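You operate a simulated robot arm through the tools that you are given. There is no shell and no other tool. Be economical: measure what you need, move in short steps, check, and stop when the job is done.

Carry out the task below with a simulated two-armed robot. There is one attempt and no reset: what you move stays moved.

JOB
Take the grey cloth from the top of the brown table and lay it out flat on the top of the blue table.

The check looks at the end state, three seconds after you hand in, the way a careful person would. Anything else that was tipped, shoved, dropped, spilled or broken makes it a failure. Flat cloth is picked up by pressing the open fingertips on it (5 to 10 N) and closing them slowly along it; thin cloth reads only 2 to 8 mm in the jaws.

ROBOT AND FRAMES
Two 7-joint arms with two-finger parallel grippers on one trunk, on a base that drives. Base frame: it is fixed to the floor where the robot stands at the start and does not move with it; the origin is under the middle of the robot, x ahead of it, y to its left, z up; the surface under the hand at the start is at about z = 74. Lengths are in cm, angles in rad, forces in N, time in s.
The left shoulder is at the start at [6.2, 19.9, 95.4], the right one opposite. With the tool pointing down near the work surface each hand reaches from about 32 to 72 cm from the robot's upright axis, wherever it stands, measured 20 degrees to its own side. Places, roughly: top of the blue table [70, 120, 70]. Payload 1.57 kg a hand.
Tool frame (each hand has its own): the origin (TCP) lies between the finger pads and is the grasp point; the fingertips stand 3 cm ahead of it; z points along the fingers, y is the line along which they close. The gripper opens to 11 cm. The fingers are 2.4 cm wide and 1.2 cm thick; the gripper's body (4.8 by 11.2 cm) begins 7.8 cm behind the TCP.
Orientation is that of the tool frame in the base frame, as a unit quaternion [w, x, y, z]. With the fingers straight down and closing along the base's y, the tool's x points along the base's -x, its y along +y and its z along -z.

CONTROLS
- The arms move only by the tool send_rows. It takes "left_motion", "right_motion" or both (then of equal length, played together; a hand with none holds still); each is a list of rows, each an object of numbers (a shift or turn left out is 0, a gripper value left out holds the last): "x", "y", "z": the shift along the base's x, y, z in units of 30 mm (1.0 is 30 mm); "wx", "wy", "wz": the turn, a rotation vector about the base's x, y, z in units of 6 degrees (1.0 is 6 degrees); "jaw": the opening, from 0 (shut) to 1 (fully open). In form: [{"x": .., "y": .., "z": .., "wx": .., "wy": .., "wz": .., "jaw": ..}, ...]. A call has 1 to 20 rows; each row shifts and turns the commanded pose from where the row before left it. A call with a number of a shift or a turn outside -1 to 1 is refused whole. Each row takes 0.2 s and may step no farther than 5 cm and 0.15 rad from the row before; otherwise, or with a gripper value out of range, the whole call is refused. Where a pose cannot be reached the arm comes as near as it can. A force on the tool above 40 N (or 10 N above the force at the start of the call, whichever is more), or a blocked arm, ends the call early, and 0.2 s more pass. Each finger travels about 7.2 cm/s and halts on what it meets, pressing with about 32 N; the grip force reading is that of the motor and also rises with nothing between the fingers. The clock runs only during rows and for 0.2 s after the last one: add rows that do not move to give the fingers time. It gives the time, the measured TCP pose, the force on the tool (base axes), the opening and the grip force at its end, in the units of the frame above (readings bear some noise), with the torque about the TCP (base axes, N m) and any sound that the robot's microphone picked up.
- Cameras (640 x 400 px; columns grow to the right, rows downward): "scene" is now at [10.13, 4.02, 155.16]; the picture's right is [0.41, -0.91, 0.00], its down [-0.75, -0.34, -0.57] and it looks along [0.52, 0.23, -0.82] (base axes); focal length 258 px, centre (320, 200). "left" rides on the left gripper at [7, -1.6, -14.1] in its tool frame; the picture's right is [0.23, 0.97, 0.00], its down [-0.86, 0.20, -0.48] and it looks along [-0.47, 0.11, 0.88] (tool axes); focal length 222 px, centre (320, 200). "right" rides on the right gripper at [7, 1.6, -14.1] in its tool frame; the picture's right is [-0.23, 0.97, 0.00], its down [-0.85, -0.20, -0.48] and it looks along [-0.47, -0.11, 0.88] (tool axes); focal length 222 px, centre (320, 200). There is no depth. A picture from a camera that has moved, and an enlarged one, comes with that camera's place and axes in the base frame and with its lens. The place of the scene camera against the robot may be out by one fixed shift of up to 2.5 cm in any direction.
- get_image(camera): a new picture of that camera. The clock stands still meanwhile.
- raise_lower(by): slides the trunk up (or, below 0, down) by that many cm; the arms and the scene camera ride with it, the base frame stays. It gives what a move gives, with no picture.
- steer(legs): drives the robot by 1 to 6 legs, each [ahead, left, turn to the left] in cm, cm and rad, along the robot's own axes; the way and the turn of a leg run together, so that a leg with both is an arc; at most 150 cm and 3.142 rad a leg. The arms and the cameras ride along, it lands a little off, and it stops where it bumps. It gives what a move gives.
- pan_tilt(pan, tilt): turns the head with the scene camera to pan (to the left, within 1.501 rad either way) and tilt (down, from -0.506 to 1.204), counted from straight ahead of the robot. It gives what a move gives.
- zoom(camera, box): a new picture of the part [left, top, right, bottom] of that camera's present view, enlarged. The clock stands still meanwhile.
- job_done(): hands the job in; it is judged then, once.

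Go step by step. Nothing tells you exact positions but the pictures and the camera data: compare them with the known pose of the tool, close in by small moves and look again before you grip or let go. The budget is 120 turns and 100 pictures, counting those below and the enlarged ones. Unless the task says otherwise, let go and move clear before handing in, and close with one line.

The tools are called after "Request:" as name(argument=value, ...) on one line, values as JSON. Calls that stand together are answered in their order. send_rows: Moves the arms, as the interface text tells. Its arguments: {"type":"object","properties":{"left_motion":{"type":"array","items":{"type":"object","properties":{"x":{"type":"number"},"y":{"type":"number"},"z":{"type":"number"},"wx":{"type":"number"},"wy":{"type":"number"},"wz":{"type":"number"},"jaw":{"type":"number"}}}},"right_motion":{"type":"array","items":{"type":"object","properties":{"x":{"type":"number"},"y":{"type":"number"},"z":{"type":"number"},"wx":{"type":"number"},"wy":{"type":"number"},"wz":{"type":"number"},"jaw":{"type":"number"}}}}},"required":[]} The other tools are called the same way: raise_lower (by) slides the trunk up or down; steer (legs) drives the base; pan_tilt (pan, tilt) turns the head that bears the scene camera; get_image (camera) takes a picture; zoom (camera, box) takes an enlarged picture of a part of a camera's view; job_done () hands the job in.

At the start:

```text
clock: 0.0
left_position: [41.52, 47.65, 91.19]
left_tcp_rot: [0.0, 0.0, 1.0, -0.001]
left_force: [0.6, 0.3, 0.1]
left_wrist_torque: [-0.04, 0.02, 0.02]
left_grip_width: 10.98
left_gripper_force: 0.1
right_position: [38.09, -1.09, 87.9]
right_tcp_rot: [-0.001, 0.0, 1.0, -0.001]
right_force: [0.4, 0.4, -0.3]
right_wrist_torque: [-0.02, -0.02, 0.0]
right_grip_width: 10.99
right_gripper_force: 0.1
trunk travel left (down, up): [-55.0, 44.0]
robot x, y, heading: [-0.07, 0.31, -0.003]
head pan, tilt: [0.424, 0.963]
```

scene: 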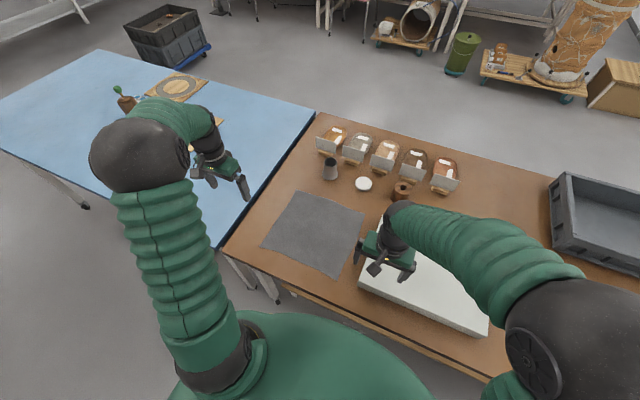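
right: 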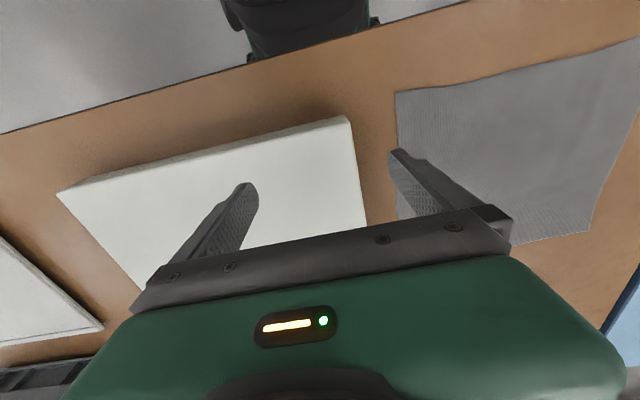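
left: 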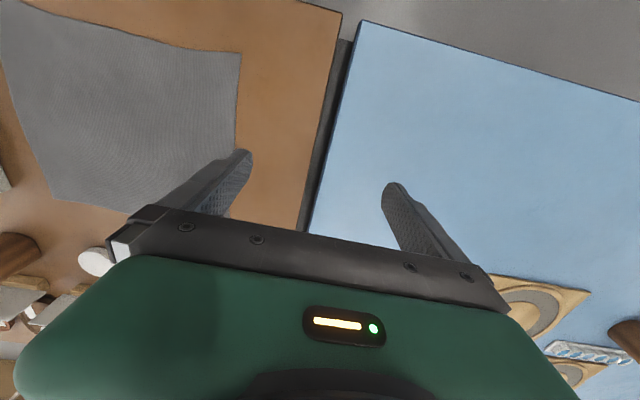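

I take the cloth to lie at about x 36–63, y 10–37 on the brown table, with the blue table starting at about y 53. I will look at the blue table first to find free space.

Request:
pan_tilt(pan=1.1, tilt=0.75)

Request:
get_image(camera="scene")

```text
clock: 1.1
left_position: [41.59, 47.54, 91.25]
left_tcp_rot: [0.0, -0.001, 1.0, 0.0]
left_force: [-0.1, 0.0, -0.7]
left_wrist_torque: [0.03, 0.0, -0.04]
left_grip_width: 11.0
left_gripper_force: 0.0
right_position: [38.06, -1.12, 87.88]
right_tcp_rot: [0.0, 0.0, 1.0, 0.0]
right_force: [-0.2, -0.3, -0.1]
right_wrist_torque: [-0.03, 0.03, -0.07]
right_grip_width: 11.01
right_gripper_force: 0.0
trunk travel left (down, up): [-55.0, 44.0]
robot x, y, heading: [-0.02, -0.36, 0.002]
head pan, tilt: [1.1, 0.75]
```

```text
96 pictures are left
camera scene: at [7.36, 8.45, 156.81], right [0.89, -0.45, 0.0], down [-0.31, -0.61, -0.73], along [0.33, 0.65, -0.68], focal length 258 px, centre (320, 200)
```

scene: 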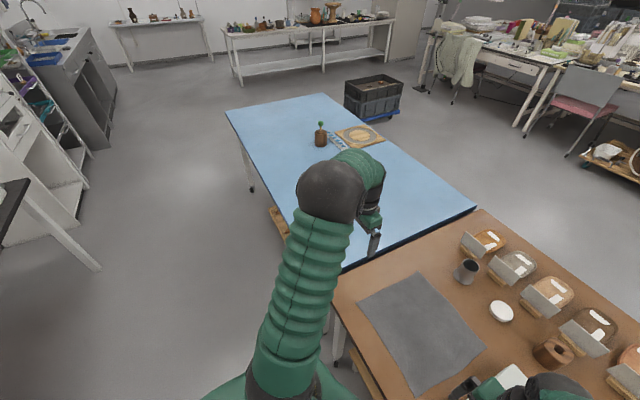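

The blue table's near part (x 34–80, y 56–92) looks free. I will shift the robot left so the cloth is centred in front of it, then aim the head down at the cloth.

Request:
steer(legs=[[0, 23, 0]])

Request:
pan_tilt(pan=0.0, tilt=1.0)

Request:
get_image(camera="scene")

Request:
get_image(camera="right")

Request:
get_image(camera="left")

```text
clock: 2.8
left_position: [41.32, 69.58, 91.88]
left_tcp_rot: [0.001, -0.001, 1.0, 0.004]
left_force: [0.1, -0.3, 0.7]
left_wrist_torque: [0.01, 0.05, 0.01]
left_grip_width: 11.0
left_gripper_force: 0.1
right_position: [37.94, 20.84, 87.78]
right_tcp_rot: [0.0, 0.001, 1.0, 0.004]
right_force: [-0.9, 0.7, 1.4]
right_wrist_torque: [0.0, -0.02, 0.0]
right_grip_width: 11.0
right_gripper_force: 0.1
trunk travel left (down, up): [-55.0, 44.0]
robot x, y, heading: [-0.07, 22.36, 0.001]
head pan, tilt: [1.1, 0.75]
```

```text
clock: 4.1
left_position: [41.35, 70.35, 91.48]
left_tcp_rot: [0.0, 0.0, 1.0, 0.001]
left_force: [-0.1, -0.2, 0.3]
left_wrist_torque: [-0.02, 0.03, 0.0]
left_grip_width: 10.99
left_gripper_force: 0.1
right_position: [37.92, 21.7, 87.78]
right_tcp_rot: [0.0, 0.0, 1.0, 0.001]
right_force: [0.4, 0.2, 0.4]
right_wrist_torque: [-0.01, -0.01, -0.01]
right_grip_width: 11.0
right_gripper_force: 0.0
trunk travel left (down, up): [-55.0, 44.0]
robot x, y, heading: [-0.24, 23.15, 0.004]
head pan, tilt: [0.0, 1.0]
```

```text
95 pictures are left
camera scene: at [10.52, 23.95, 154.91], right [0.0, -1.0, 0.0], down [-0.84, 0.0, -0.54], along [0.54, 0.0, -0.84], focal length 258 px, centre (320, 200)
```

scene: 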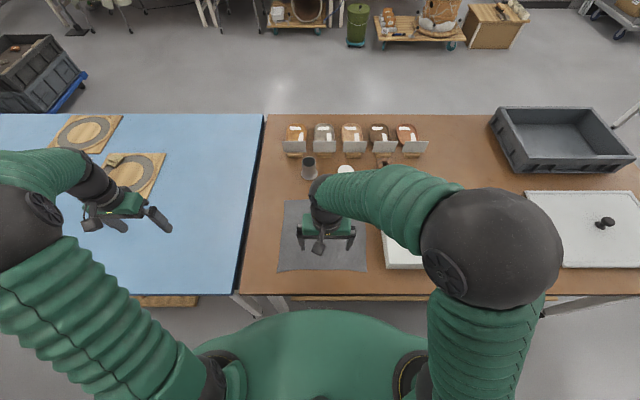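

```text
94 pictures are left
camera right: at [30.94, 23.16, 102.01], right [0.23, 0.97, 0.0], down [0.85, -0.2, 0.48], along [0.47, -0.11, -0.88], focal length 222 px, centre (320, 200)
```

right: 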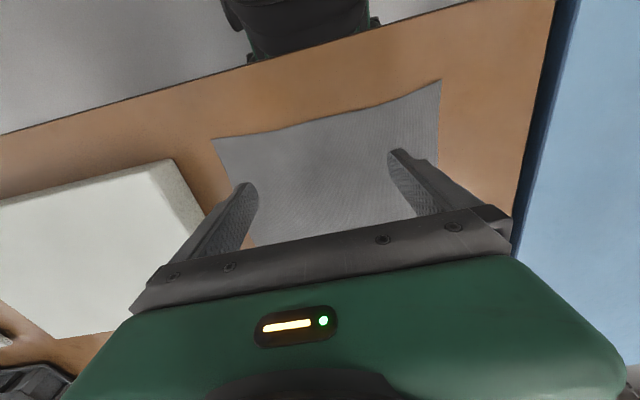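

```text
93 pictures are left
camera left: at [34.38, 68.66, 105.63], right [-0.23, 0.97, 0.0], down [0.85, 0.2, 0.48], along [0.47, 0.11, -0.88], focal length 222 px, centre (320, 200)
```

left: 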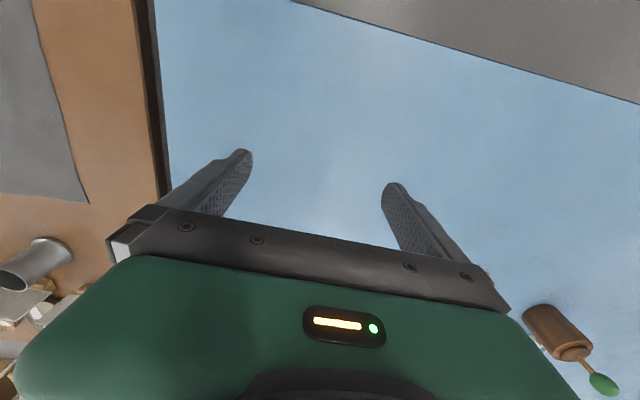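

The wrist camera puts the cloth's near edge at x≈34.4, running from y≈8.7 to y≈36.1. I will bring both hands above its near corners with the jaws narrowed to 3 cm.

Request:
send_rows(right_motion=[{"x": -0.142, "y": -0.842, "z": -0.6, "jaw": 0.27}, {"x": -0.142, "y": -0.842, "z": -0.6}, {"x": -0.142, "y": -0.842, "z": -0.6}, {"x": -0.142, "y": -0.842, "z": -0.6}, {}, {}, {}, {}, {}, {}, {}, {}, {}, {}], left_motion=[{"x": -0.132, "y": -0.953, "jaw": 0.27}, {"x": -0.132, "y": -0.953}, {"x": -0.132, "y": -0.953}, {"x": -0.132, "y": -0.953, "z": -0.35}, {"x": -0.132, "y": -0.953, "z": -0.35}, {"x": -0.132, "y": -0.953, "z": -0.35}, {"x": -0.132, "y": -0.953, "z": -0.35}, {"x": -0.132, "y": -0.953, "z": -0.35}, {"x": -0.132, "y": -0.953, "z": -0.35}, {"x": -0.132, "y": -0.953, "z": -0.35}, {"x": -0.132, "y": -0.953, "z": -0.35}, {"x": -0.132, "y": -0.953, "z": -0.35}, {"x": -0.132, "y": -0.953, "z": -0.35}, {}])

Request:
get_image(camera="right")

Request:
get_image(camera="left")

```text
clock: 7.1
left_position: [36.19, 32.86, 80.95]
left_tcp_rot: [0.001, -0.001, 1.0, 0.0]
left_force: [0.8, 0.6, -0.9]
left_wrist_torque: [0.0, 0.03, -0.02]
left_grip_width: 2.96
left_gripper_force: 0.0
right_position: [36.29, 11.37, 80.57]
right_tcp_rot: [0.001, 0.0, 1.0, 0.0]
right_force: [-0.2, -0.1, 0.1]
right_wrist_torque: [0.01, 0.0, -0.01]
right_grip_width: 2.97
right_gripper_force: 0.0
trunk travel left (down, up): [-55.0, 44.0]
robot x, y, heading: [-0.01, 22.79, 0.003]
head pan, tilt: [0.0, 1.0]
```

```text
92 pictures are left
camera right: at [29.18, 12.93, 94.79], right [0.23, 0.97, 0.0], down [0.85, -0.2, 0.48], along [0.47, -0.11, -0.88], focal length 222 px, centre (320, 200)
```

right: 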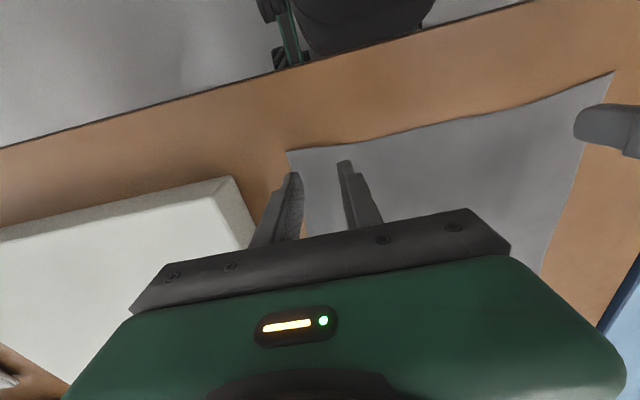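

```text
91 pictures are left
camera left: at [29.13, 31.26, 95.1], right [-0.23, 0.97, 0.0], down [0.85, 0.2, 0.48], along [0.47, 0.11, -0.88], focal length 222 px, centre (320, 200)
```

left: 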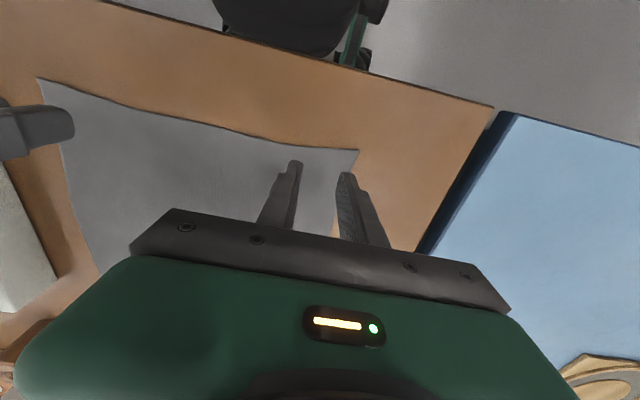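

Both finger pairs sit inside the cloth corners. I am lowering them gently to touch it.

Request:
send_rows(right_motion=[{"z": -0.4}, {"z": -0.4}, {"z": -0.2}, {"z": -0.1}, {}], left_motion=[{"z": -0.5}, {"z": -0.4}, {"z": -0.23}, {"z": -0.1}, {}])

```text
clock: 8.3
left_position: [36.14, 33.03, 77.26]
left_tcp_rot: [0.001, -0.001, 1.0, 0.001]
left_force: [0.0, 0.2, -0.6]
left_wrist_torque: [-0.01, 0.0, 0.0]
left_grip_width: 2.98
left_gripper_force: 0.1
right_position: [36.24, 11.3, 77.36]
right_tcp_rot: [0.0, 0.0, 1.0, 0.001]
right_force: [1.5, -0.9, 0.0]
right_wrist_torque: [0.02, 0.02, -0.01]
right_grip_width: 2.98
right_gripper_force: 0.1
trunk travel left (down, up): [-55.0, 44.0]
robot x, y, heading: [-0.18, 23.41, 0.005]
head pan, tilt: [0.0, 1.0]
```

Request:
send_rows(right_motion=[{"z": -0.1}, {}], left_motion=[{"z": -0.1}, {}])

```text
clock: 8.9
left_position: [36.13, 32.94, 77.01]
left_tcp_rot: [0.002, -0.001, 1.0, 0.002]
left_force: [-0.4, -0.2, 10.0]
left_wrist_torque: [-0.08, 0.06, 0.01]
left_grip_width: 2.99
left_gripper_force: 0.0
right_position: [36.25, 11.32, 77.12]
right_tcp_rot: [0.001, -0.001, 1.0, 0.0]
right_force: [1.0, 1.5, 5.8]
right_wrist_torque: [-0.08, 0.02, -0.01]
right_grip_width: 2.95
right_gripper_force: 0.1
trunk travel left (down, up): [-55.0, 44.0]
robot x, y, heading: [-0.17, 22.42, 0.0]
head pan, tilt: [0.0, 1.0]
```

The tips are pressing with about 10 N (left) and 6 N (right). I am closing them slowly.

Request:
send_rows(right_motion=[{"jaw": 0.24}, {"jaw": 0.21}, {"jaw": 0.18}, {"jaw": 0.15}, {"jaw": 0.12}, {"jaw": 0.09}, {"jaw": 0.06}, {"jaw": 0.03}, {"jaw": 0.0}, {}, {}, {}], left_motion=[{"jaw": 0.24}, {"jaw": 0.21}, {"jaw": 0.18}, {"jaw": 0.15}, {"jaw": 0.12}, {"jaw": 0.09}, {"jaw": 0.06}, {"jaw": 0.03}, {"jaw": 0.0}, {}, {}, {}])

Request:
get_image(camera="right")

Request:
get_image(camera="left")

```text
clock: 11.5
left_position: [36.1, 33.08, 77.28]
left_tcp_rot: [0.001, -0.001, 1.0, 0.001]
left_force: [1.4, -2.0, 15.0]
left_wrist_torque: [-0.03, 0.08, 0.0]
left_grip_width: 0.16
left_gripper_force: 23.7
right_position: [36.1, 11.25, 77.08]
right_tcp_rot: [0.001, 0.001, 1.0, 0.001]
right_force: [0.0, -0.9, 15.4]
right_wrist_torque: [-0.09, 0.06, 0.03]
right_grip_width: 0.0
right_gripper_force: 21.4
trunk travel left (down, up): [-55.0, 44.0]
robot x, y, heading: [0.0, 22.82, 0.007]
head pan, tilt: [0.0, 1.0]
```

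```text
90 pictures are left
camera right: at [29.12, 12.82, 91.25], right [0.23, 0.97, 0.0], down [0.85, -0.2, 0.48], along [0.47, -0.11, -0.88], focal length 222 px, centre (320, 200)
```

right: 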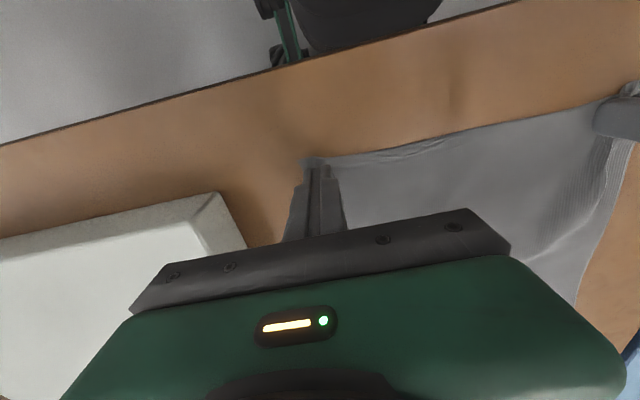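

```text
89 pictures are left
camera left: at [29.09, 31.34, 91.24], right [-0.23, 0.97, 0.0], down [0.85, 0.2, 0.48], along [0.47, 0.11, -0.88], focal length 222 px, centre (320, 200)
```

left: 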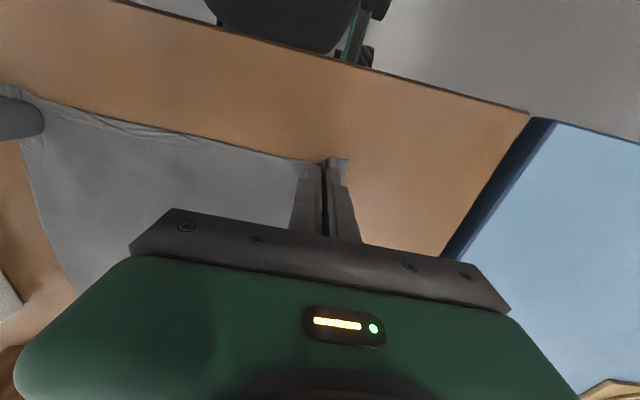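

The left hand seems to have pinched the cloth; the right one reads 0. I will lift a little to check.

Request:
send_rows(right_motion=[{"z": 0.3}, {"z": 0.3}, {"z": 0.3}, {}], left_motion=[{"z": 0.3}, {"z": 0.3}, {"z": 0.3}, {}])

Request:
get_image(camera="right")

Request:
get_image(camera="left")

```text
clock: 12.5
left_position: [36.14, 33.09, 79.74]
left_tcp_rot: [0.001, 0.0, 1.0, 0.002]
left_force: [-0.7, 0.2, 0.7]
left_wrist_torque: [-0.01, 0.0, 0.0]
left_grip_width: 0.21
left_gripper_force: 23.7
right_position: [36.22, 11.42, 79.75]
right_tcp_rot: [0.0, 0.0, 1.0, 0.0]
right_force: [-0.7, 0.1, 0.5]
right_wrist_torque: [0.04, -0.02, 0.05]
right_grip_width: 0.0
right_gripper_force: 21.0
trunk travel left (down, up): [-55.0, 44.0]
robot x, y, heading: [-0.06, 22.95, -0.001]
head pan, tilt: [0.0, 1.0]
```

```text
88 pictures are left
camera right: at [29.18, 12.96, 93.89], right [0.23, 0.97, 0.0], down [0.85, -0.2, 0.48], along [0.47, -0.11, -0.88], focal length 222 px, centre (320, 200)
```

right: 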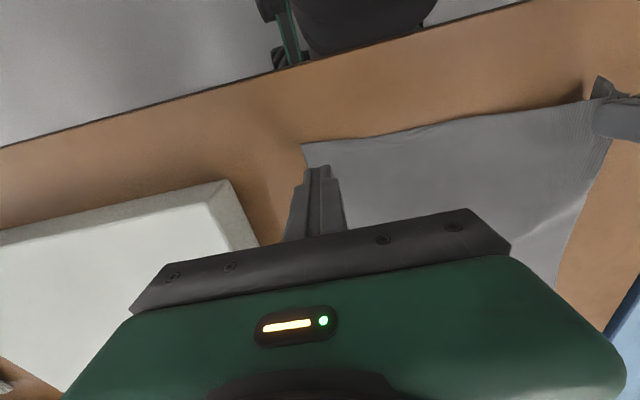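

```text
87 pictures are left
camera left: at [29.18, 31.38, 93.89], right [-0.23, 0.97, 0.0], down [0.85, 0.2, 0.48], along [0.47, 0.11, -0.88], focal length 222 px, centre (320, 200)
```

left: 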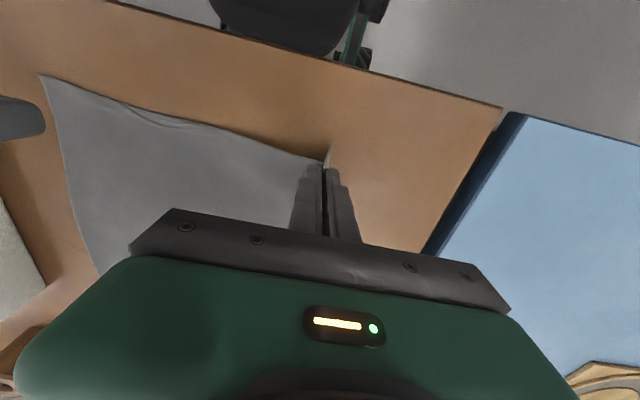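

The left hand holds the cloth; the right one slipped, leaving that corner at about [34.0, 10.2]. I will reposition the right hand slightly inward and try again with a wider jaw.

Request:
send_rows(right_motion=[{"y": 0.32, "x": 0.05, "jaw": 0.34}, {"y": 0.35}, {}, {"z": -0.4}, {"z": -0.3}, {"z": -0.15}, {}])

Request:
get_image(camera="right")

```text
clock: 14.1
left_position: [36.11, 32.98, 79.7]
left_tcp_rot: [0.0, -0.001, 1.0, 0.0]
left_force: [0.2, -0.1, -0.3]
left_wrist_torque: [0.0, 0.0, -0.03]
left_grip_width: 0.21
left_gripper_force: 23.5
right_position: [36.37, 13.52, 77.39]
right_tcp_rot: [0.0, 0.001, 1.0, 0.001]
right_force: [-0.8, 0.0, 0.4]
right_wrist_torque: [0.0, -0.04, 0.01]
right_grip_width: 3.76
right_gripper_force: 0.2
trunk travel left (down, up): [-55.0, 44.0]
robot x, y, heading: [-0.24, 22.9, 0.004]
head pan, tilt: [0.0, 1.0]
```

```text
86 pictures are left
camera right: at [29.38, 14.99, 91.35], right [0.23, 0.97, 0.0], down [0.85, -0.2, 0.48], along [0.47, -0.11, -0.88], focal length 222 px, centre (320, 200)
```

right: 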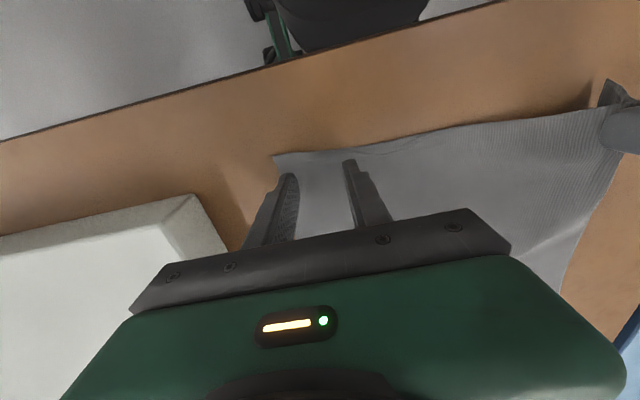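

Request:
send_rows(right_motion=[{"z": -0.13}, {}])

```text
clock: 14.7
left_position: [36.09, 32.98, 79.9]
left_tcp_rot: [0.002, -0.001, 1.0, 0.001]
left_force: [-0.2, 0.2, -0.5]
left_wrist_torque: [-0.03, 0.01, 0.01]
left_grip_width: 0.18
left_gripper_force: 23.9
right_position: [36.37, 13.49, 77.06]
right_tcp_rot: [0.004, 0.002, 1.0, 0.001]
right_force: [-4.2, -2.4, 33.1]
right_wrist_torque: [-0.47, 0.38, -0.05]
right_grip_width: 3.74
right_gripper_force: 0.1
trunk travel left (down, up): [-55.0, 44.0]
robot x, y, heading: [0.16, 23.07, 0.002]
head pan, tilt: [0.0, 1.0]
stopped in row 2 (right hand): the force on the tool passed its limit at 44 N (the readings are from after the stop); the commanded pose is now the measured one
```

Request:
send_rows(right_motion=[{"z": 0.03}, {}])

```text
clock: 15.3
left_position: [35.92, 33.05, 79.9]
left_tcp_rot: [0.003, -0.001, 1.0, 0.001]
left_force: [0.2, 0.9, -0.1]
left_wrist_torque: [0.02, 0.0, 0.01]
left_grip_width: 0.2
left_gripper_force: 23.6
right_position: [36.35, 13.45, 77.18]
right_tcp_rot: [0.004, 0.001, 1.0, 0.001]
right_force: [-6.2, 0.3, 34.3]
right_wrist_torque: [-0.34, 0.43, -0.11]
right_grip_width: 3.74
right_gripper_force: 0.2
trunk travel left (down, up): [-55.0, 44.0]
robot x, y, heading: [-0.34, 23.01, -0.0]
head pan, tilt: [0.0, 1.0]
```

Request:
send_rows(right_motion=[{"z": 0.07}, {}])

```text
clock: 15.9
left_position: [36.17, 32.93, 79.81]
left_tcp_rot: [0.001, -0.001, 1.0, 0.001]
left_force: [0.3, 0.2, 0.2]
left_wrist_torque: [0.0, -0.01, -0.03]
left_grip_width: 0.19
left_gripper_force: 23.9
right_position: [36.6, 13.39, 77.08]
right_tcp_rot: [0.001, 0.001, 1.0, 0.001]
right_force: [-0.8, 0.7, 1.2]
right_wrist_torque: [0.0, 0.01, -0.04]
right_grip_width: 3.71
right_gripper_force: 0.0
trunk travel left (down, up): [-55.0, 44.0]
robot x, y, heading: [-0.03, 22.7, -0.0]
head pan, tilt: [0.0, 1.0]
```

Request:
send_rows(right_motion=[{"z": -0.03}, {}])

```text
clock: 16.5
left_position: [36.17, 32.96, 79.69]
left_tcp_rot: [0.0, -0.001, 1.0, 0.001]
left_force: [0.5, -0.1, -0.6]
left_wrist_torque: [0.02, 0.01, -0.03]
left_grip_width: 0.21
left_gripper_force: 23.4
right_position: [36.57, 13.38, 77.12]
right_tcp_rot: [0.003, 0.001, 1.0, 0.001]
right_force: [-1.3, -0.8, 8.5]
right_wrist_torque: [-0.11, 0.08, -0.01]
right_grip_width: 3.74
right_gripper_force: 0.0
trunk travel left (down, up): [-55.0, 44.0]
robot x, y, heading: [0.17, 22.77, 0.002]
head pan, tilt: [0.0, 1.0]
```

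Pressing at about 8.5 N, I am closing slowly.

Request:
send_rows(right_motion=[{"jaw": 0.32}, {"jaw": 0.3}, {"jaw": 0.28}, {"jaw": 0.26}, {"jaw": 0.24}, {"jaw": 0.22}, {"jaw": 0.2}, {"jaw": 0.18}, {"jaw": 0.16}, {"jaw": 0.14}, {"jaw": 0.12}, {"jaw": 0.1}, {"jaw": 0.08}, {"jaw": 0.06}, {"jaw": 0.04}, {"jaw": 0.02}, {"jaw": 0.0}, {}, {}])

Request:
get_image(camera="right")

```text
clock: 20.5
left_position: [36.02, 33.15, 79.87]
left_tcp_rot: [0.002, -0.001, 1.0, 0.001]
left_force: [-0.1, -4.0, -0.3]
left_wrist_torque: [-0.17, 0.02, 0.04]
left_grip_width: 0.19
left_gripper_force: 23.8
right_position: [36.57, 13.45, 77.1]
right_tcp_rot: [0.003, 0.0, 1.0, 0.0]
right_force: [1.0, 3.4, 11.0]
right_wrist_torque: [0.12, 0.05, -0.07]
right_grip_width: 0.15
right_gripper_force: 23.5
trunk travel left (down, up): [-55.0, 44.0]
robot x, y, heading: [-0.23, 22.72, 0.003]
head pan, tilt: [0.0, 1.0]
```

```text
85 pictures are left
camera right: at [29.48, 14.95, 91.23], right [0.23, 0.97, 0.0], down [0.85, -0.2, 0.48], along [0.47, -0.11, -0.88], focal length 222 px, centre (320, 200)
```

right: 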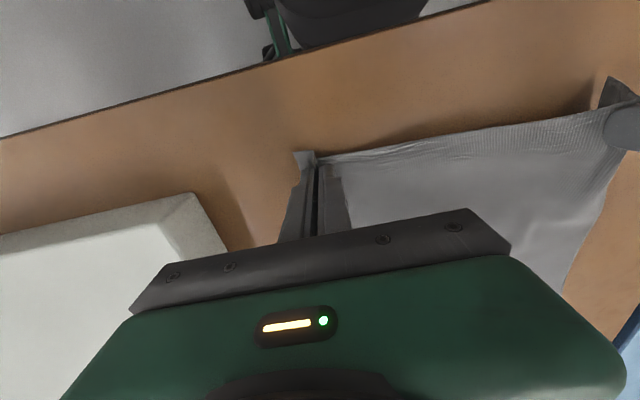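

The right hand now holds too, with the cloth taut between the hands (4 N). I will ease the tension a little and lift both level.

Request:
send_rows(right_motion=[{"y": 0.1, "z": 0.2}, {"y": 0.1, "z": 0.35}, {"z": 0.35}, {}])

Request:
get_image(camera="right")

Request:
get_image(camera="left")

```text
clock: 21.5
left_position: [36.26, 32.94, 79.72]
left_tcp_rot: [0.001, -0.001, 1.0, 0.001]
left_force: [0.1, -0.3, -0.5]
left_wrist_torque: [0.03, -0.02, -0.01]
left_grip_width: 0.22
left_gripper_force: 24.1
right_position: [36.47, 14.05, 79.84]
right_tcp_rot: [0.001, 0.002, 1.0, 0.002]
right_force: [-0.7, -0.3, 0.1]
right_wrist_torque: [-0.01, -0.01, 0.0]
right_grip_width: 0.2
right_gripper_force: 24.0
trunk travel left (down, up): [-55.0, 44.0]
robot x, y, heading: [-0.13, 22.81, 0.005]
head pan, tilt: [0.0, 1.0]
```

```text
84 pictures are left
camera right: at [29.43, 15.51, 93.95], right [0.23, 0.97, 0.0], down [0.85, -0.2, 0.48], along [0.47, -0.11, -0.88], focal length 222 px, centre (320, 200)
```

right: 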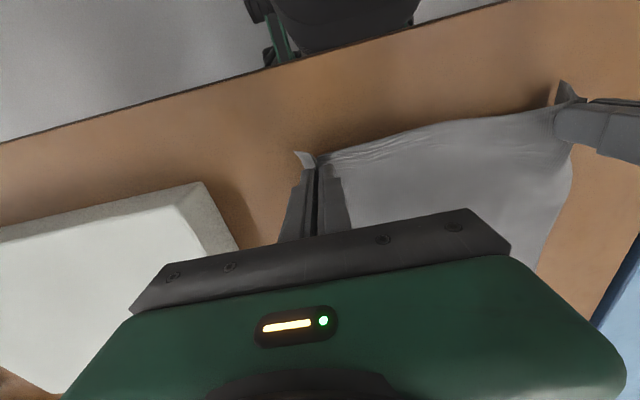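

```text
83 pictures are left
camera left: at [29.2, 31.39, 93.88], right [-0.23, 0.97, 0.0], down [0.85, 0.2, 0.48], along [0.47, 0.11, -0.88], focal length 222 px, centre (320, 200)
```

left: 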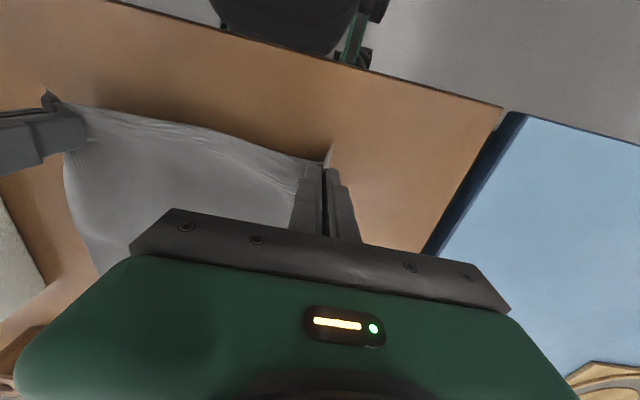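

Both corners are held. I am lifting the cloth clear of the table.

Request:
send_rows(right_motion=[{"z": 0.6, "x": 0.4}, {"z": 0.8, "x": 0.4}, {"z": 0.9, "x": 0.4}, {"z": 0.9, "x": 0.4}, {"z": 0.9, "x": 0.4}, {"z": 0.9, "x": 0.4}, {"z": 0.9, "x": 0.4}, {"z": 0.9, "x": 0.4}, {"z": 0.9, "x": 0.4}, {"z": 0.9, "x": 0.4}, {"z": 0.9, "x": 0.4}, {"z": 0.9, "x": 0.4}, {"z": 0.5}, {}], left_motion=[{"z": 0.6, "x": 0.4}, {"z": 0.8, "x": 0.4}, {"z": 0.9, "x": 0.4}, {"z": 0.9, "x": 0.4}, {"z": 0.9, "x": 0.4}, {"z": 0.9, "x": 0.4}, {"z": 0.9, "x": 0.4}, {"z": 0.9, "x": 0.4}, {"z": 0.9, "x": 0.4}, {"z": 0.9, "x": 0.4}, {"z": 0.9, "x": 0.4}, {"z": 0.9, "x": 0.4}, {"z": 0.5}, {}])

Request:
get_image(camera="scene")

Request:
get_image(camera="right")

```text
clock: 24.5
left_position: [50.66, 32.86, 112.55]
left_tcp_rot: [0.001, -0.001, 1.0, 0.001]
left_force: [-0.8, 0.5, -0.4]
left_wrist_torque: [-0.04, 0.0, 0.01]
left_grip_width: 0.18
left_gripper_force: 23.5
right_position: [51.0, 13.88, 112.55]
right_tcp_rot: [0.002, 0.001, 1.0, 0.001]
right_force: [0.2, 0.8, 0.5]
right_wrist_torque: [0.0, -0.01, 0.02]
right_grip_width: 0.19
right_gripper_force: 23.9
trunk travel left (down, up): [-55.0, 44.0]
robot x, y, heading: [0.01, 22.83, 0.002]
head pan, tilt: [0.0, 1.0]
```

```text
82 pictures are left
camera scene: at [10.6, 23.63, 154.9], right [0.0, -1.0, 0.0], down [-0.84, 0.0, -0.54], along [0.54, 0.0, -0.84], focal length 258 px, centre (320, 200)
```

scene: 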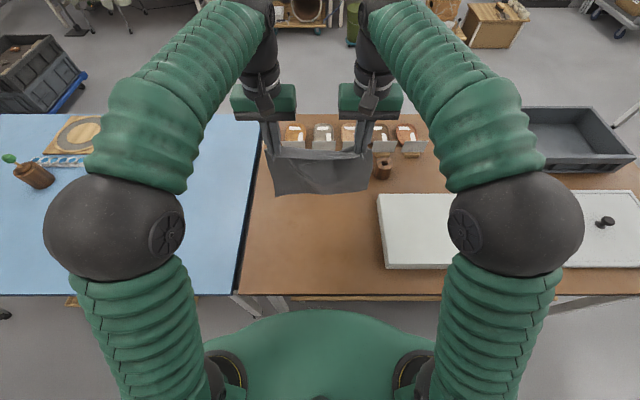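

```text
81 pictures are left
camera right: at [43.95, 15.46, 126.66], right [0.23, 0.97, 0.0], down [0.85, -0.2, 0.48], along [0.47, -0.11, -0.88], focal length 222 px, centre (320, 200)
```

right: 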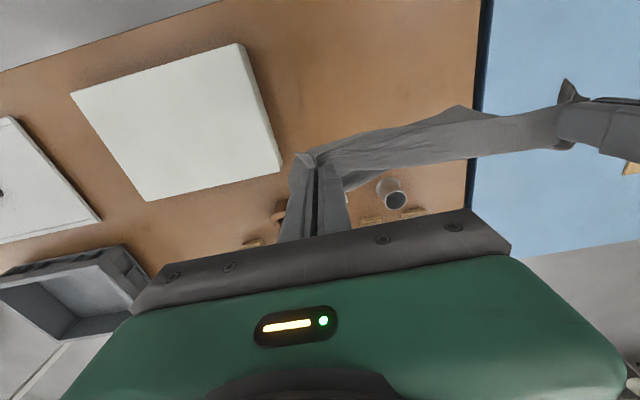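

The cloth hangs free between the hands. I will drive 48 cm left so it hangs over the free part of the blue table.

Request:
steer(legs=[[0, 48, 0]])

Request:
get_image(camera="scene")

Request:
get_image(camera="left")

```text
clock: 27.3
left_position: [50.45, 79.67, 112.72]
left_tcp_rot: [0.001, -0.003, 1.0, 0.004]
left_force: [-0.5, -0.6, -0.2]
left_wrist_torque: [0.04, 0.0, 0.0]
left_grip_width: 0.18
left_gripper_force: 23.4
right_position: [50.7, 60.64, 112.35]
right_tcp_rot: [0.002, -0.001, 1.0, 0.003]
right_force: [0.4, -0.5, -0.2]
right_wrist_torque: [0.03, 0.0, 0.05]
right_grip_width: 0.21
right_gripper_force: 23.8
trunk travel left (down, up): [-55.0, 44.0]
robot x, y, heading: [-0.14, 69.77, 0.003]
head pan, tilt: [0.0, 1.0]
```

```text
80 pictures are left
camera scene: at [10.42, 69.93, 154.9], right [0.01, -1.0, -0.01], down [-0.84, 0.0, -0.54], along [0.54, 0.01, -0.84], focal length 258 px, centre (320, 200)
```

scene: 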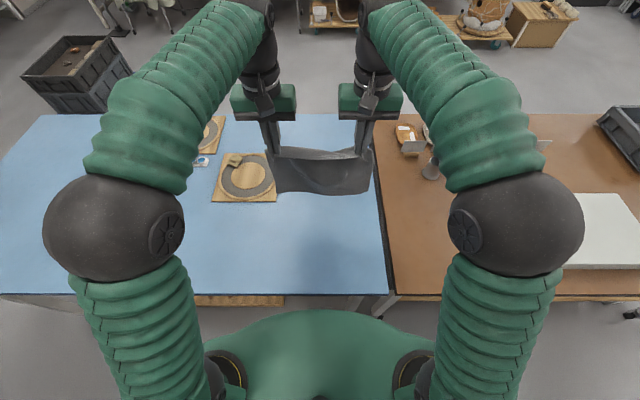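

```text
79 pictures are left
camera left: at [43.43, 77.89, 126.77], right [-0.23, 0.97, 0.01], down [0.85, 0.2, 0.48], along [0.47, 0.12, -0.88], focal length 222 px, centre (320, 200)
```

left: 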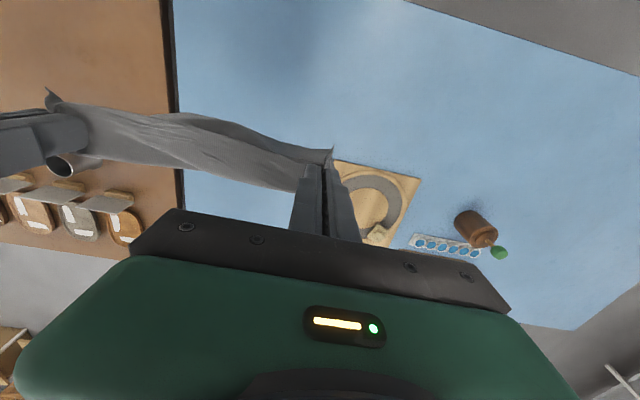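

Re-measuring, the blue top is near z≈74, its right edge at y≈49, and the round board's right edge at y≈85. I will shift the hands 3 cm right, move forward to x≈62 and lower, so the free edge hangs just above the surface.

Request:
send_rows(right_motion=[{"x": 0.5, "y": -0.2, "z": -0.2}, {"x": 0.55, "y": -0.2, "z": -0.3}, {"x": 0.55, "y": -0.2, "z": -0.4}, {"x": 0.55, "y": -0.2, "z": -0.4}, {"x": 0.55, "y": -0.2, "z": -0.4}, {"x": 0.55, "z": -0.4}, {"x": 0.5, "z": -0.4}, {}, {}, {}, {}, {}], left_motion=[{"x": 0.5, "y": -0.2, "z": -0.2}, {"x": 0.55, "y": -0.2, "z": -0.3}, {"x": 0.55, "y": -0.2, "z": -0.4}, {"x": 0.55, "y": -0.2, "z": -0.4}, {"x": 0.55, "y": -0.2, "z": -0.4}, {"x": 0.55, "z": -0.4}, {"x": 0.5, "z": -0.4}, {}, {}, {}, {}, {}])

Request:
get_image(camera="scene")

Request:
get_image(camera="left")

```text
clock: 29.9
left_position: [61.5, 77.17, 105.32]
left_tcp_rot: [0.002, -0.002, 1.0, 0.001]
left_force: [0.3, 0.2, -0.4]
left_wrist_torque: [0.03, -0.01, 0.02]
left_grip_width: 0.22
left_gripper_force: 23.8
right_position: [61.97, 58.2, 105.05]
right_tcp_rot: [0.002, -0.002, 1.0, 0.001]
right_force: [-0.1, -0.5, 0.6]
right_wrist_torque: [0.0, -0.01, -0.05]
right_grip_width: 0.19
right_gripper_force: 23.6
trunk travel left (down, up): [-55.0, 44.0]
robot x, y, heading: [-0.05, 70.14, 0.006]
head pan, tilt: [0.0, 1.0]
```

```text
78 pictures are left
camera scene: at [10.59, 70.66, 154.89], right [0.01, -1.0, 0.0], down [-0.84, 0.0, -0.54], along [0.54, 0.0, -0.84], focal length 258 px, centre (320, 200)
```

scene: 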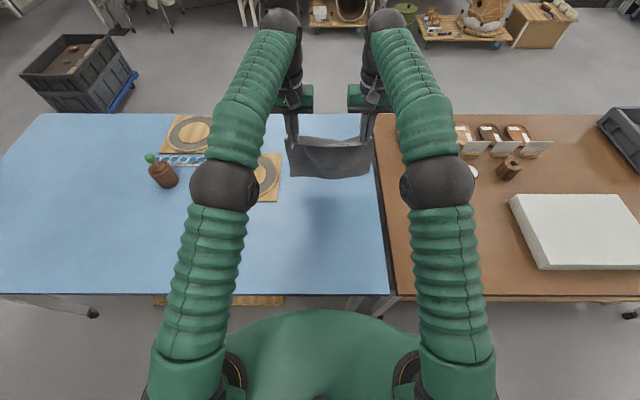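

```text
77 pictures are left
camera left: at [54.61, 75.57, 119.31], right [-0.23, 0.97, 0.0], down [0.85, 0.2, 0.48], along [0.47, 0.11, -0.88], focal length 222 px, centre (320, 200)
```

left: 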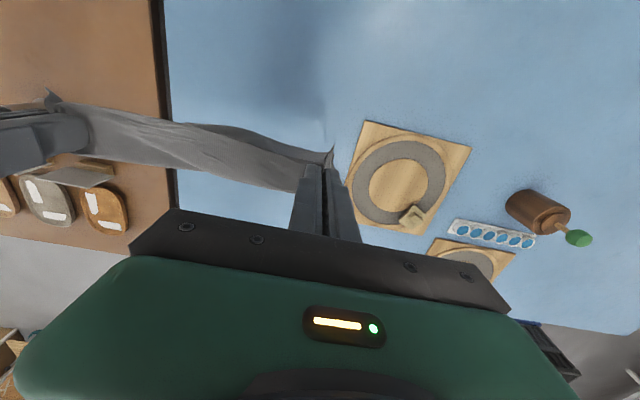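

Clearances are fine: the board's edge is at y≈85.7, and the cloth will span about 55–81. I am starting to lower and draw back so the far edge lands first.

Request:
send_rows(right_motion=[{"z": -0.33}, {"z": -0.33}, {"z": -0.33, "x": -0.1}, {"z": -0.33, "x": -0.2}, {"z": -0.33, "x": -0.3}, {"z": -0.33, "x": -0.33}, {"z": -0.33, "x": -0.33}, {"z": -0.33, "x": -0.33}, {"z": -0.33, "x": -0.33}, {"z": -0.33, "x": -0.33}, {}, {}], left_motion=[{"z": -0.33, "y": 0.1}, {"z": -0.33}, {"z": -0.33, "x": -0.1}, {"z": -0.33, "x": -0.2}, {"z": -0.33, "x": -0.3}, {"z": -0.33, "x": -0.33}, {"z": -0.33, "x": -0.33}, {"z": -0.33, "x": -0.33}, {"z": -0.33, "x": -0.33}, {"z": -0.33, "x": -0.33}, {}, {}])

Request:
zoom(camera="scene", box=[220, 80, 420, 240])

Request:
get_image(camera="left")

```text
clock: 32.5
left_position: [54.79, 77.39, 95.34]
left_tcp_rot: [0.001, -0.003, 1.0, 0.0]
left_force: [0.2, -0.3, -0.5]
left_wrist_torque: [-0.01, -0.01, -0.02]
left_grip_width: 0.19
left_gripper_force: 23.3
right_position: [55.15, 58.23, 95.2]
right_tcp_rot: [0.002, -0.001, 1.0, 0.001]
right_force: [0.0, 0.4, -0.2]
right_wrist_torque: [0.0, 0.0, 0.04]
right_grip_width: 0.18
right_gripper_force: 23.7
trunk travel left (down, up): [-55.0, 44.0]
robot x, y, heading: [-0.2, 70.24, 0.004]
head pan, tilt: [0.0, 1.0]
```

```text
2.50 times, centred on (320, 160) of scene
camera zoom: at [10.47, 70.66, 154.9], right [0.01, -1.0, 0.0], down [-0.84, 0.0, -0.54], along [0.54, 0.0, -0.84], focal length 646 px, centre (320, 300)
```

zoom: 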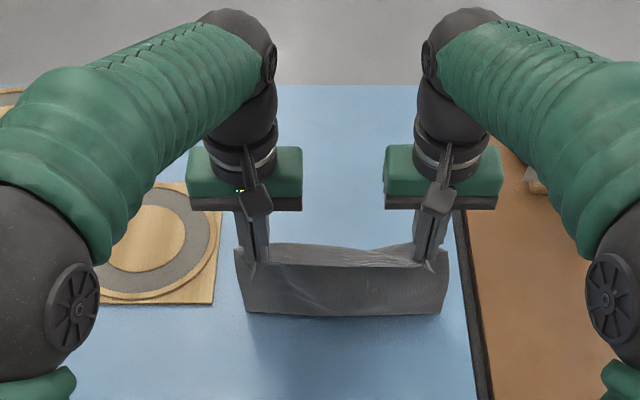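

```text
75 pictures are left
camera left: at [47.76, 75.76, 109.32], right [-0.23, 0.97, 0.0], down [0.85, 0.2, 0.48], along [0.47, 0.11, -0.88], focal length 222 px, centre (320, 200)
```

left: 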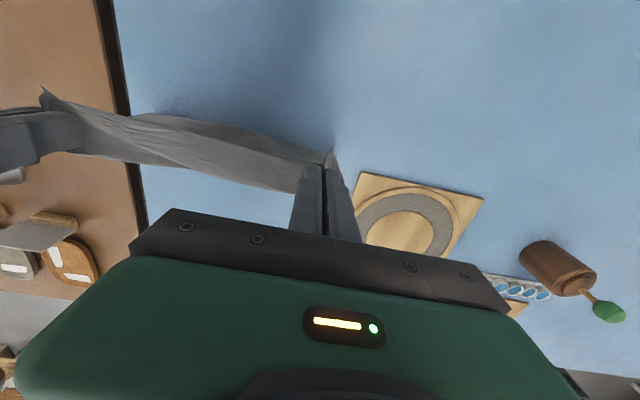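

The lower edge has landed and trails away from the robot. I am continuing along the diagonal.

Request:
send_rows(right_motion=[{"z": -0.3, "x": -0.33}, {"z": -0.3, "x": -0.33}, {"z": -0.3, "x": -0.33}, {"z": -0.3, "x": -0.33}, {"z": -0.3, "x": -0.33}, {"z": -0.3, "x": -0.33}, {"z": -0.3, "x": -0.33}, {"z": -0.3, "x": -0.33}, {"z": -0.3, "x": -0.33}, {"z": -0.3, "x": -0.33}, {}], left_motion=[{"z": -0.3, "x": -0.33}, {"z": -0.3, "x": -0.33}, {"z": -0.3, "x": -0.33}, {"z": -0.3, "x": -0.33}, {"z": -0.3, "x": -0.33}, {"z": -0.3, "x": -0.33}, {"z": -0.3, "x": -0.33}, {"z": -0.3, "x": -0.33}, {"z": -0.3, "x": -0.33}, {"z": -0.3, "x": -0.33}, {}])

Request:
zoom(camera="scene", box=[220, 120, 420, 280])

Request:
get_image(camera="right")

```text
clock: 34.9
left_position: [44.98, 77.55, 86.15]
left_tcp_rot: [0.002, -0.002, 1.0, 0.001]
left_force: [-0.6, -0.4, -0.4]
left_wrist_torque: [-0.02, 0.03, 0.0]
left_grip_width: 0.21
left_gripper_force: 23.9
right_position: [45.4, 58.01, 86.23]
right_tcp_rot: [0.003, -0.001, 1.0, 0.001]
right_force: [-0.2, 1.8, 0.4]
right_wrist_torque: [0.02, 0.0, 0.01]
right_grip_width: 0.21
right_gripper_force: 23.4
trunk travel left (down, up): [-55.0, 44.0]
robot x, y, heading: [-0.32, 69.9, 0.001]
head pan, tilt: [0.0, 1.0]
```

```text
2.50 times, centred on (320, 200) of scene
camera zoom: at [10.42, 70.66, 154.9], right [0.01, -1.0, 0.0], down [-0.84, 0.0, -0.54], along [0.54, 0.0, -0.84], focal length 646 px, centre (320, 200)
```

zoom: 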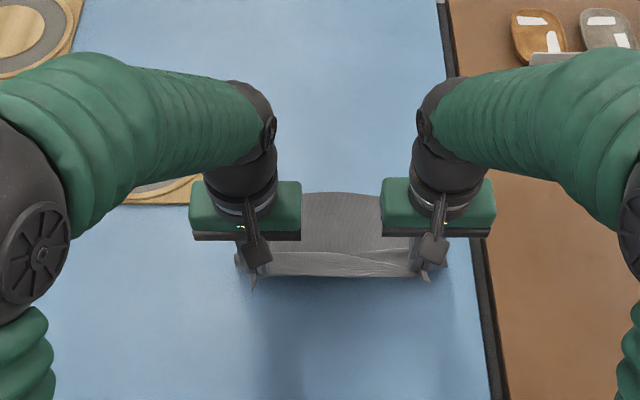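

```text
73 pictures are left
camera right: at [38.32, 59.68, 100.39], right [0.23, 0.97, 0.0], down [0.85, -0.2, 0.48], along [0.47, -0.11, -0.88], focal length 222 px, centre (320, 200)
```

right: 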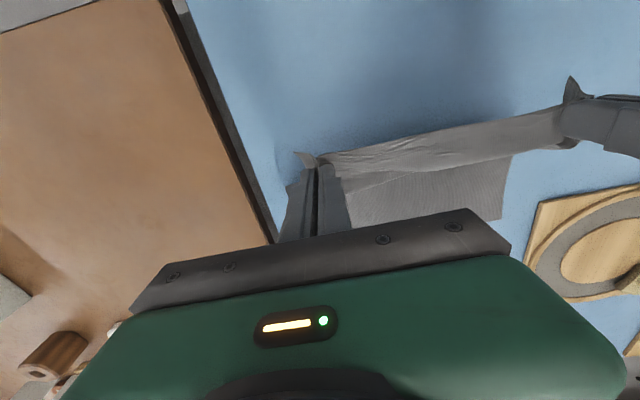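

The cloth is laying out well; the far edge sits at x≈62. I am continuing down to just above the table.

Request:
send_rows(right_motion=[{"z": -0.28, "x": -0.3}, {"z": -0.28, "x": -0.3}, {"z": -0.28, "x": -0.3}, {"z": -0.28, "x": -0.3}, {"z": -0.28, "x": -0.3}, {"z": -0.28, "x": -0.3}, {"z": -0.28, "x": -0.3}, {"z": -0.28, "x": -0.2}, {"z": -0.28, "x": -0.2}, {}], left_motion=[{"z": -0.28, "x": -0.3}, {"z": -0.28, "x": -0.3}, {"z": -0.28, "x": -0.3}, {"z": -0.28, "x": -0.3}, {"z": -0.28, "x": -0.3}, {"z": -0.28, "x": -0.3}, {"z": -0.28, "x": -0.3}, {"z": -0.28, "x": -0.2}, {"z": -0.28, "x": -0.2}, {}])

Request:
zoom(camera="scene", box=[220, 140, 420, 300])

Request:
get_image(camera="right")

```text
clock: 37.1
left_position: [37.16, 77.54, 78.77]
left_tcp_rot: [0.001, -0.003, 1.0, 0.001]
left_force: [0.0, -0.5, 0.6]
left_wrist_torque: [-0.02, -0.04, -0.02]
left_grip_width: 0.21
left_gripper_force: 23.8
right_position: [37.69, 58.11, 78.68]
right_tcp_rot: [0.003, -0.001, 1.0, 0.0]
right_force: [-0.9, -0.3, -0.4]
right_wrist_torque: [-0.02, 0.0, 0.02]
right_grip_width: 0.19
right_gripper_force: 23.4
trunk travel left (down, up): [-55.0, 44.0]
robot x, y, heading: [-0.13, 69.91, 0.005]
head pan, tilt: [0.0, 1.0]
```

```text
2.50 times, centred on (320, 220) of scene
camera zoom: at [10.36, 70.66, 154.91], right [0.01, -1.0, 0.0], down [-0.84, 0.0, -0.54], along [0.54, 0.0, -0.84], focal length 646 px, centre (320, 150)
```

zoom: 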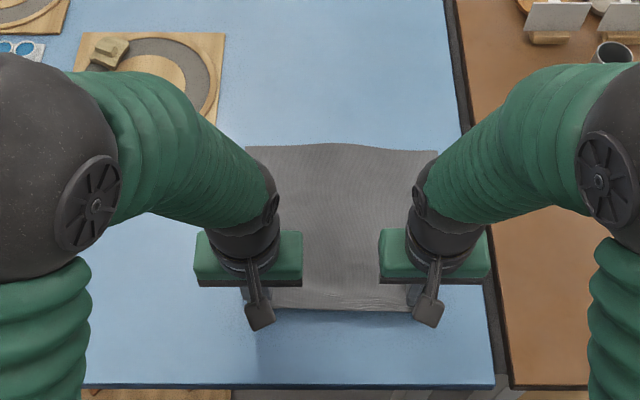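

```text
71 pictures are left
camera right: at [30.62, 59.64, 92.77], right [0.23, 0.97, 0.0], down [0.85, -0.2, 0.48], along [0.47, -0.11, -0.88], focal length 222 px, centre (320, 200)
```

right: 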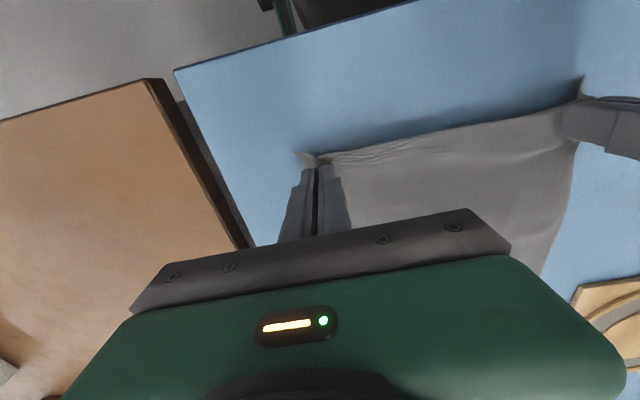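

The blue top looks lower than the brown one, so I keep lowering in small steps until I feel contact.

Request:
send_rows(right_motion=[{"z": -0.2, "x": -0.1}, {"z": -0.2, "x": -0.1}, {"z": -0.15, "x": -0.05}, {}], left_motion=[{"z": -0.2, "x": -0.1}, {"z": -0.2, "x": -0.1}, {"z": -0.15, "x": -0.05}, {}])

```text
clock: 38.1
left_position: [36.5, 77.31, 77.17]
left_tcp_rot: [0.003, -0.003, 1.0, 0.001]
left_force: [0.6, 0.3, 4.6]
left_wrist_torque: [-0.01, 0.01, 0.0]
left_grip_width: 0.19
left_gripper_force: 23.8
right_position: [36.95, 58.07, 77.03]
right_tcp_rot: [0.004, -0.001, 1.0, 0.001]
right_force: [1.1, 0.2, 5.2]
right_wrist_torque: [0.02, 0.03, 0.02]
right_grip_width: 0.19
right_gripper_force: 23.5
trunk travel left (down, up): [-55.0, 44.0]
robot x, y, heading: [-0.27, 70.01, 0.005]
head pan, tilt: [0.0, 1.0]
```

The tips touch the blue top at z≈74. I am opening slowly while pressing lightly, which spreads the pinched folds.

Request:
send_rows(right_motion=[{"jaw": 0.04}, {"jaw": 0.08}, {"jaw": 0.12}, {"jaw": 0.16}, {"jaw": 0.2}, {"jaw": 0.24}, {"jaw": 0.28}, {"jaw": 0.32}, {}], left_motion=[{"jaw": 0.04}, {"jaw": 0.08}, {"jaw": 0.12}, {"jaw": 0.16}, {"jaw": 0.2}, {"jaw": 0.24}, {"jaw": 0.28}, {"jaw": 0.32}, {}])

Request:
get_image(camera="right")

Request:
get_image(camera="left")

```text
clock: 40.1
left_position: [36.44, 77.42, 77.22]
left_tcp_rot: [0.003, -0.003, 1.0, 0.001]
left_force: [0.1, -0.7, 3.7]
left_wrist_torque: [-0.01, 0.02, -0.05]
left_grip_width: 3.25
left_gripper_force: 0.0
right_position: [37.04, 58.17, 77.11]
right_tcp_rot: [0.003, -0.001, 1.0, 0.0]
right_force: [0.4, 1.0, 7.6]
right_wrist_torque: [-0.09, 0.11, -0.02]
right_grip_width: 3.27
right_gripper_force: 0.0
trunk travel left (down, up): [-55.0, 44.0]
robot x, y, heading: [0.15, 69.72, 0.006]
head pan, tilt: [0.0, 1.0]
```

```text
70 pictures are left
camera right: at [29.89, 59.66, 91.23], right [0.23, 0.97, 0.0], down [0.85, -0.2, 0.48], along [0.47, -0.11, -0.88], focal length 222 px, centre (320, 200)
```

right: 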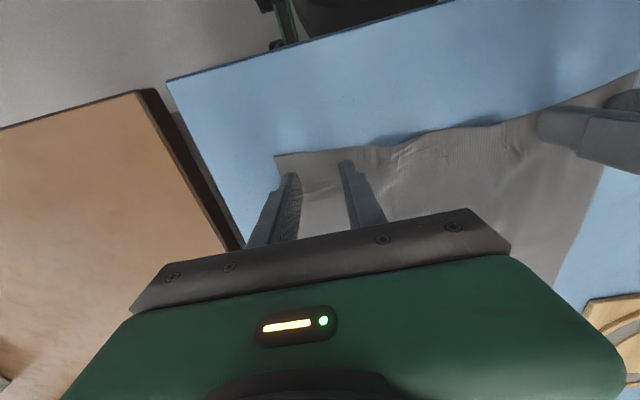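

```text
69 pictures are left
camera left: at [29.46, 75.83, 91.24], right [-0.23, 0.97, 0.0], down [0.85, 0.2, 0.48], along [0.47, 0.11, -0.88], focal length 222 px, centre (320, 200)
```

left: 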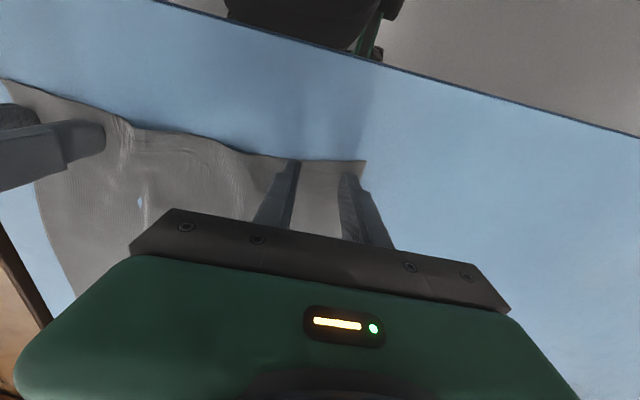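

The corners are 25.6 cm apart on a 27.4 cm cloth, so a small hump remains in the middle. I will drag the pressed fingertips outward by about 1 cm each.

Request:
send_rows(right_motion=[{"y": -0.06}, {"y": -0.07}, {"y": -0.07}, {"y": -0.07}, {"y": -0.07}, {}], left_motion=[{"y": 0.06, "z": -0.01}, {"y": 0.07}, {"y": 0.07}, {"y": 0.07}, {"y": 0.07}, {}])

Request:
get_image(camera="right")

Request:
get_image(camera="left")

```text
clock: 41.5
left_position: [36.51, 78.37, 77.18]
left_tcp_rot: [0.003, -0.003, 1.0, 0.0]
left_force: [-0.3, -3.4, 9.9]
left_wrist_torque: [-0.04, 0.05, 0.03]
left_grip_width: 3.43
left_gripper_force: 0.0
right_position: [36.98, 57.15, 77.18]
right_tcp_rot: [0.005, -0.001, 1.0, 0.001]
right_force: [0.2, 4.6, 19.9]
right_wrist_torque: [-0.16, 0.1, -0.02]
right_grip_width: 3.24
right_gripper_force: 0.0
trunk travel left (down, up): [-55.0, 44.0]
robot x, y, heading: [-0.19, 69.79, 0.005]
head pan, tilt: [0.0, 1.0]
```

```text
68 pictures are left
camera right: at [29.84, 58.67, 91.2], right [0.23, 0.97, 0.0], down [0.85, -0.2, 0.49], along [0.47, -0.11, -0.87], focal length 222 px, centre (320, 200)
```

right: 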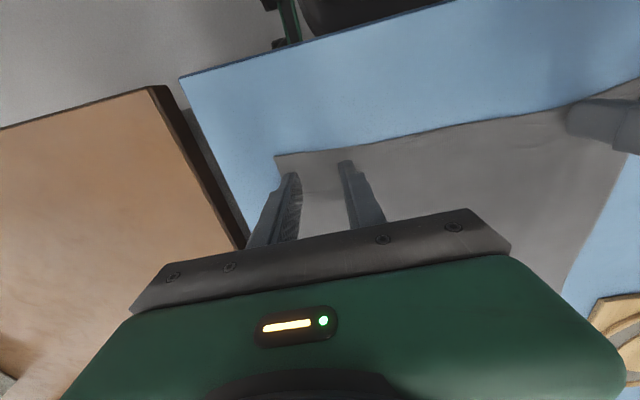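

```text
67 pictures are left
camera left: at [29.44, 76.91, 91.23], right [-0.23, 0.97, 0.0], down [0.85, 0.2, 0.48], along [0.47, 0.11, -0.88], focal length 222 px, centre (320, 200)
```

left: 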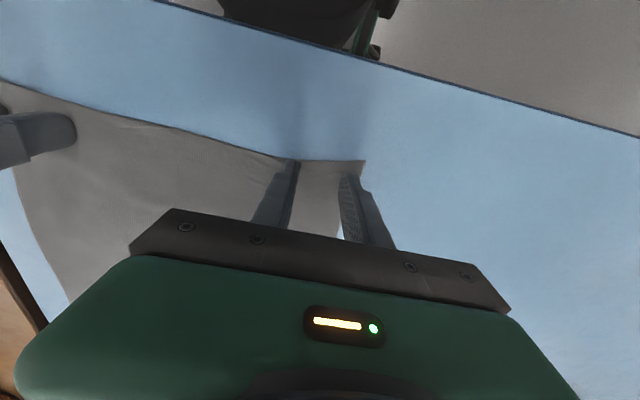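

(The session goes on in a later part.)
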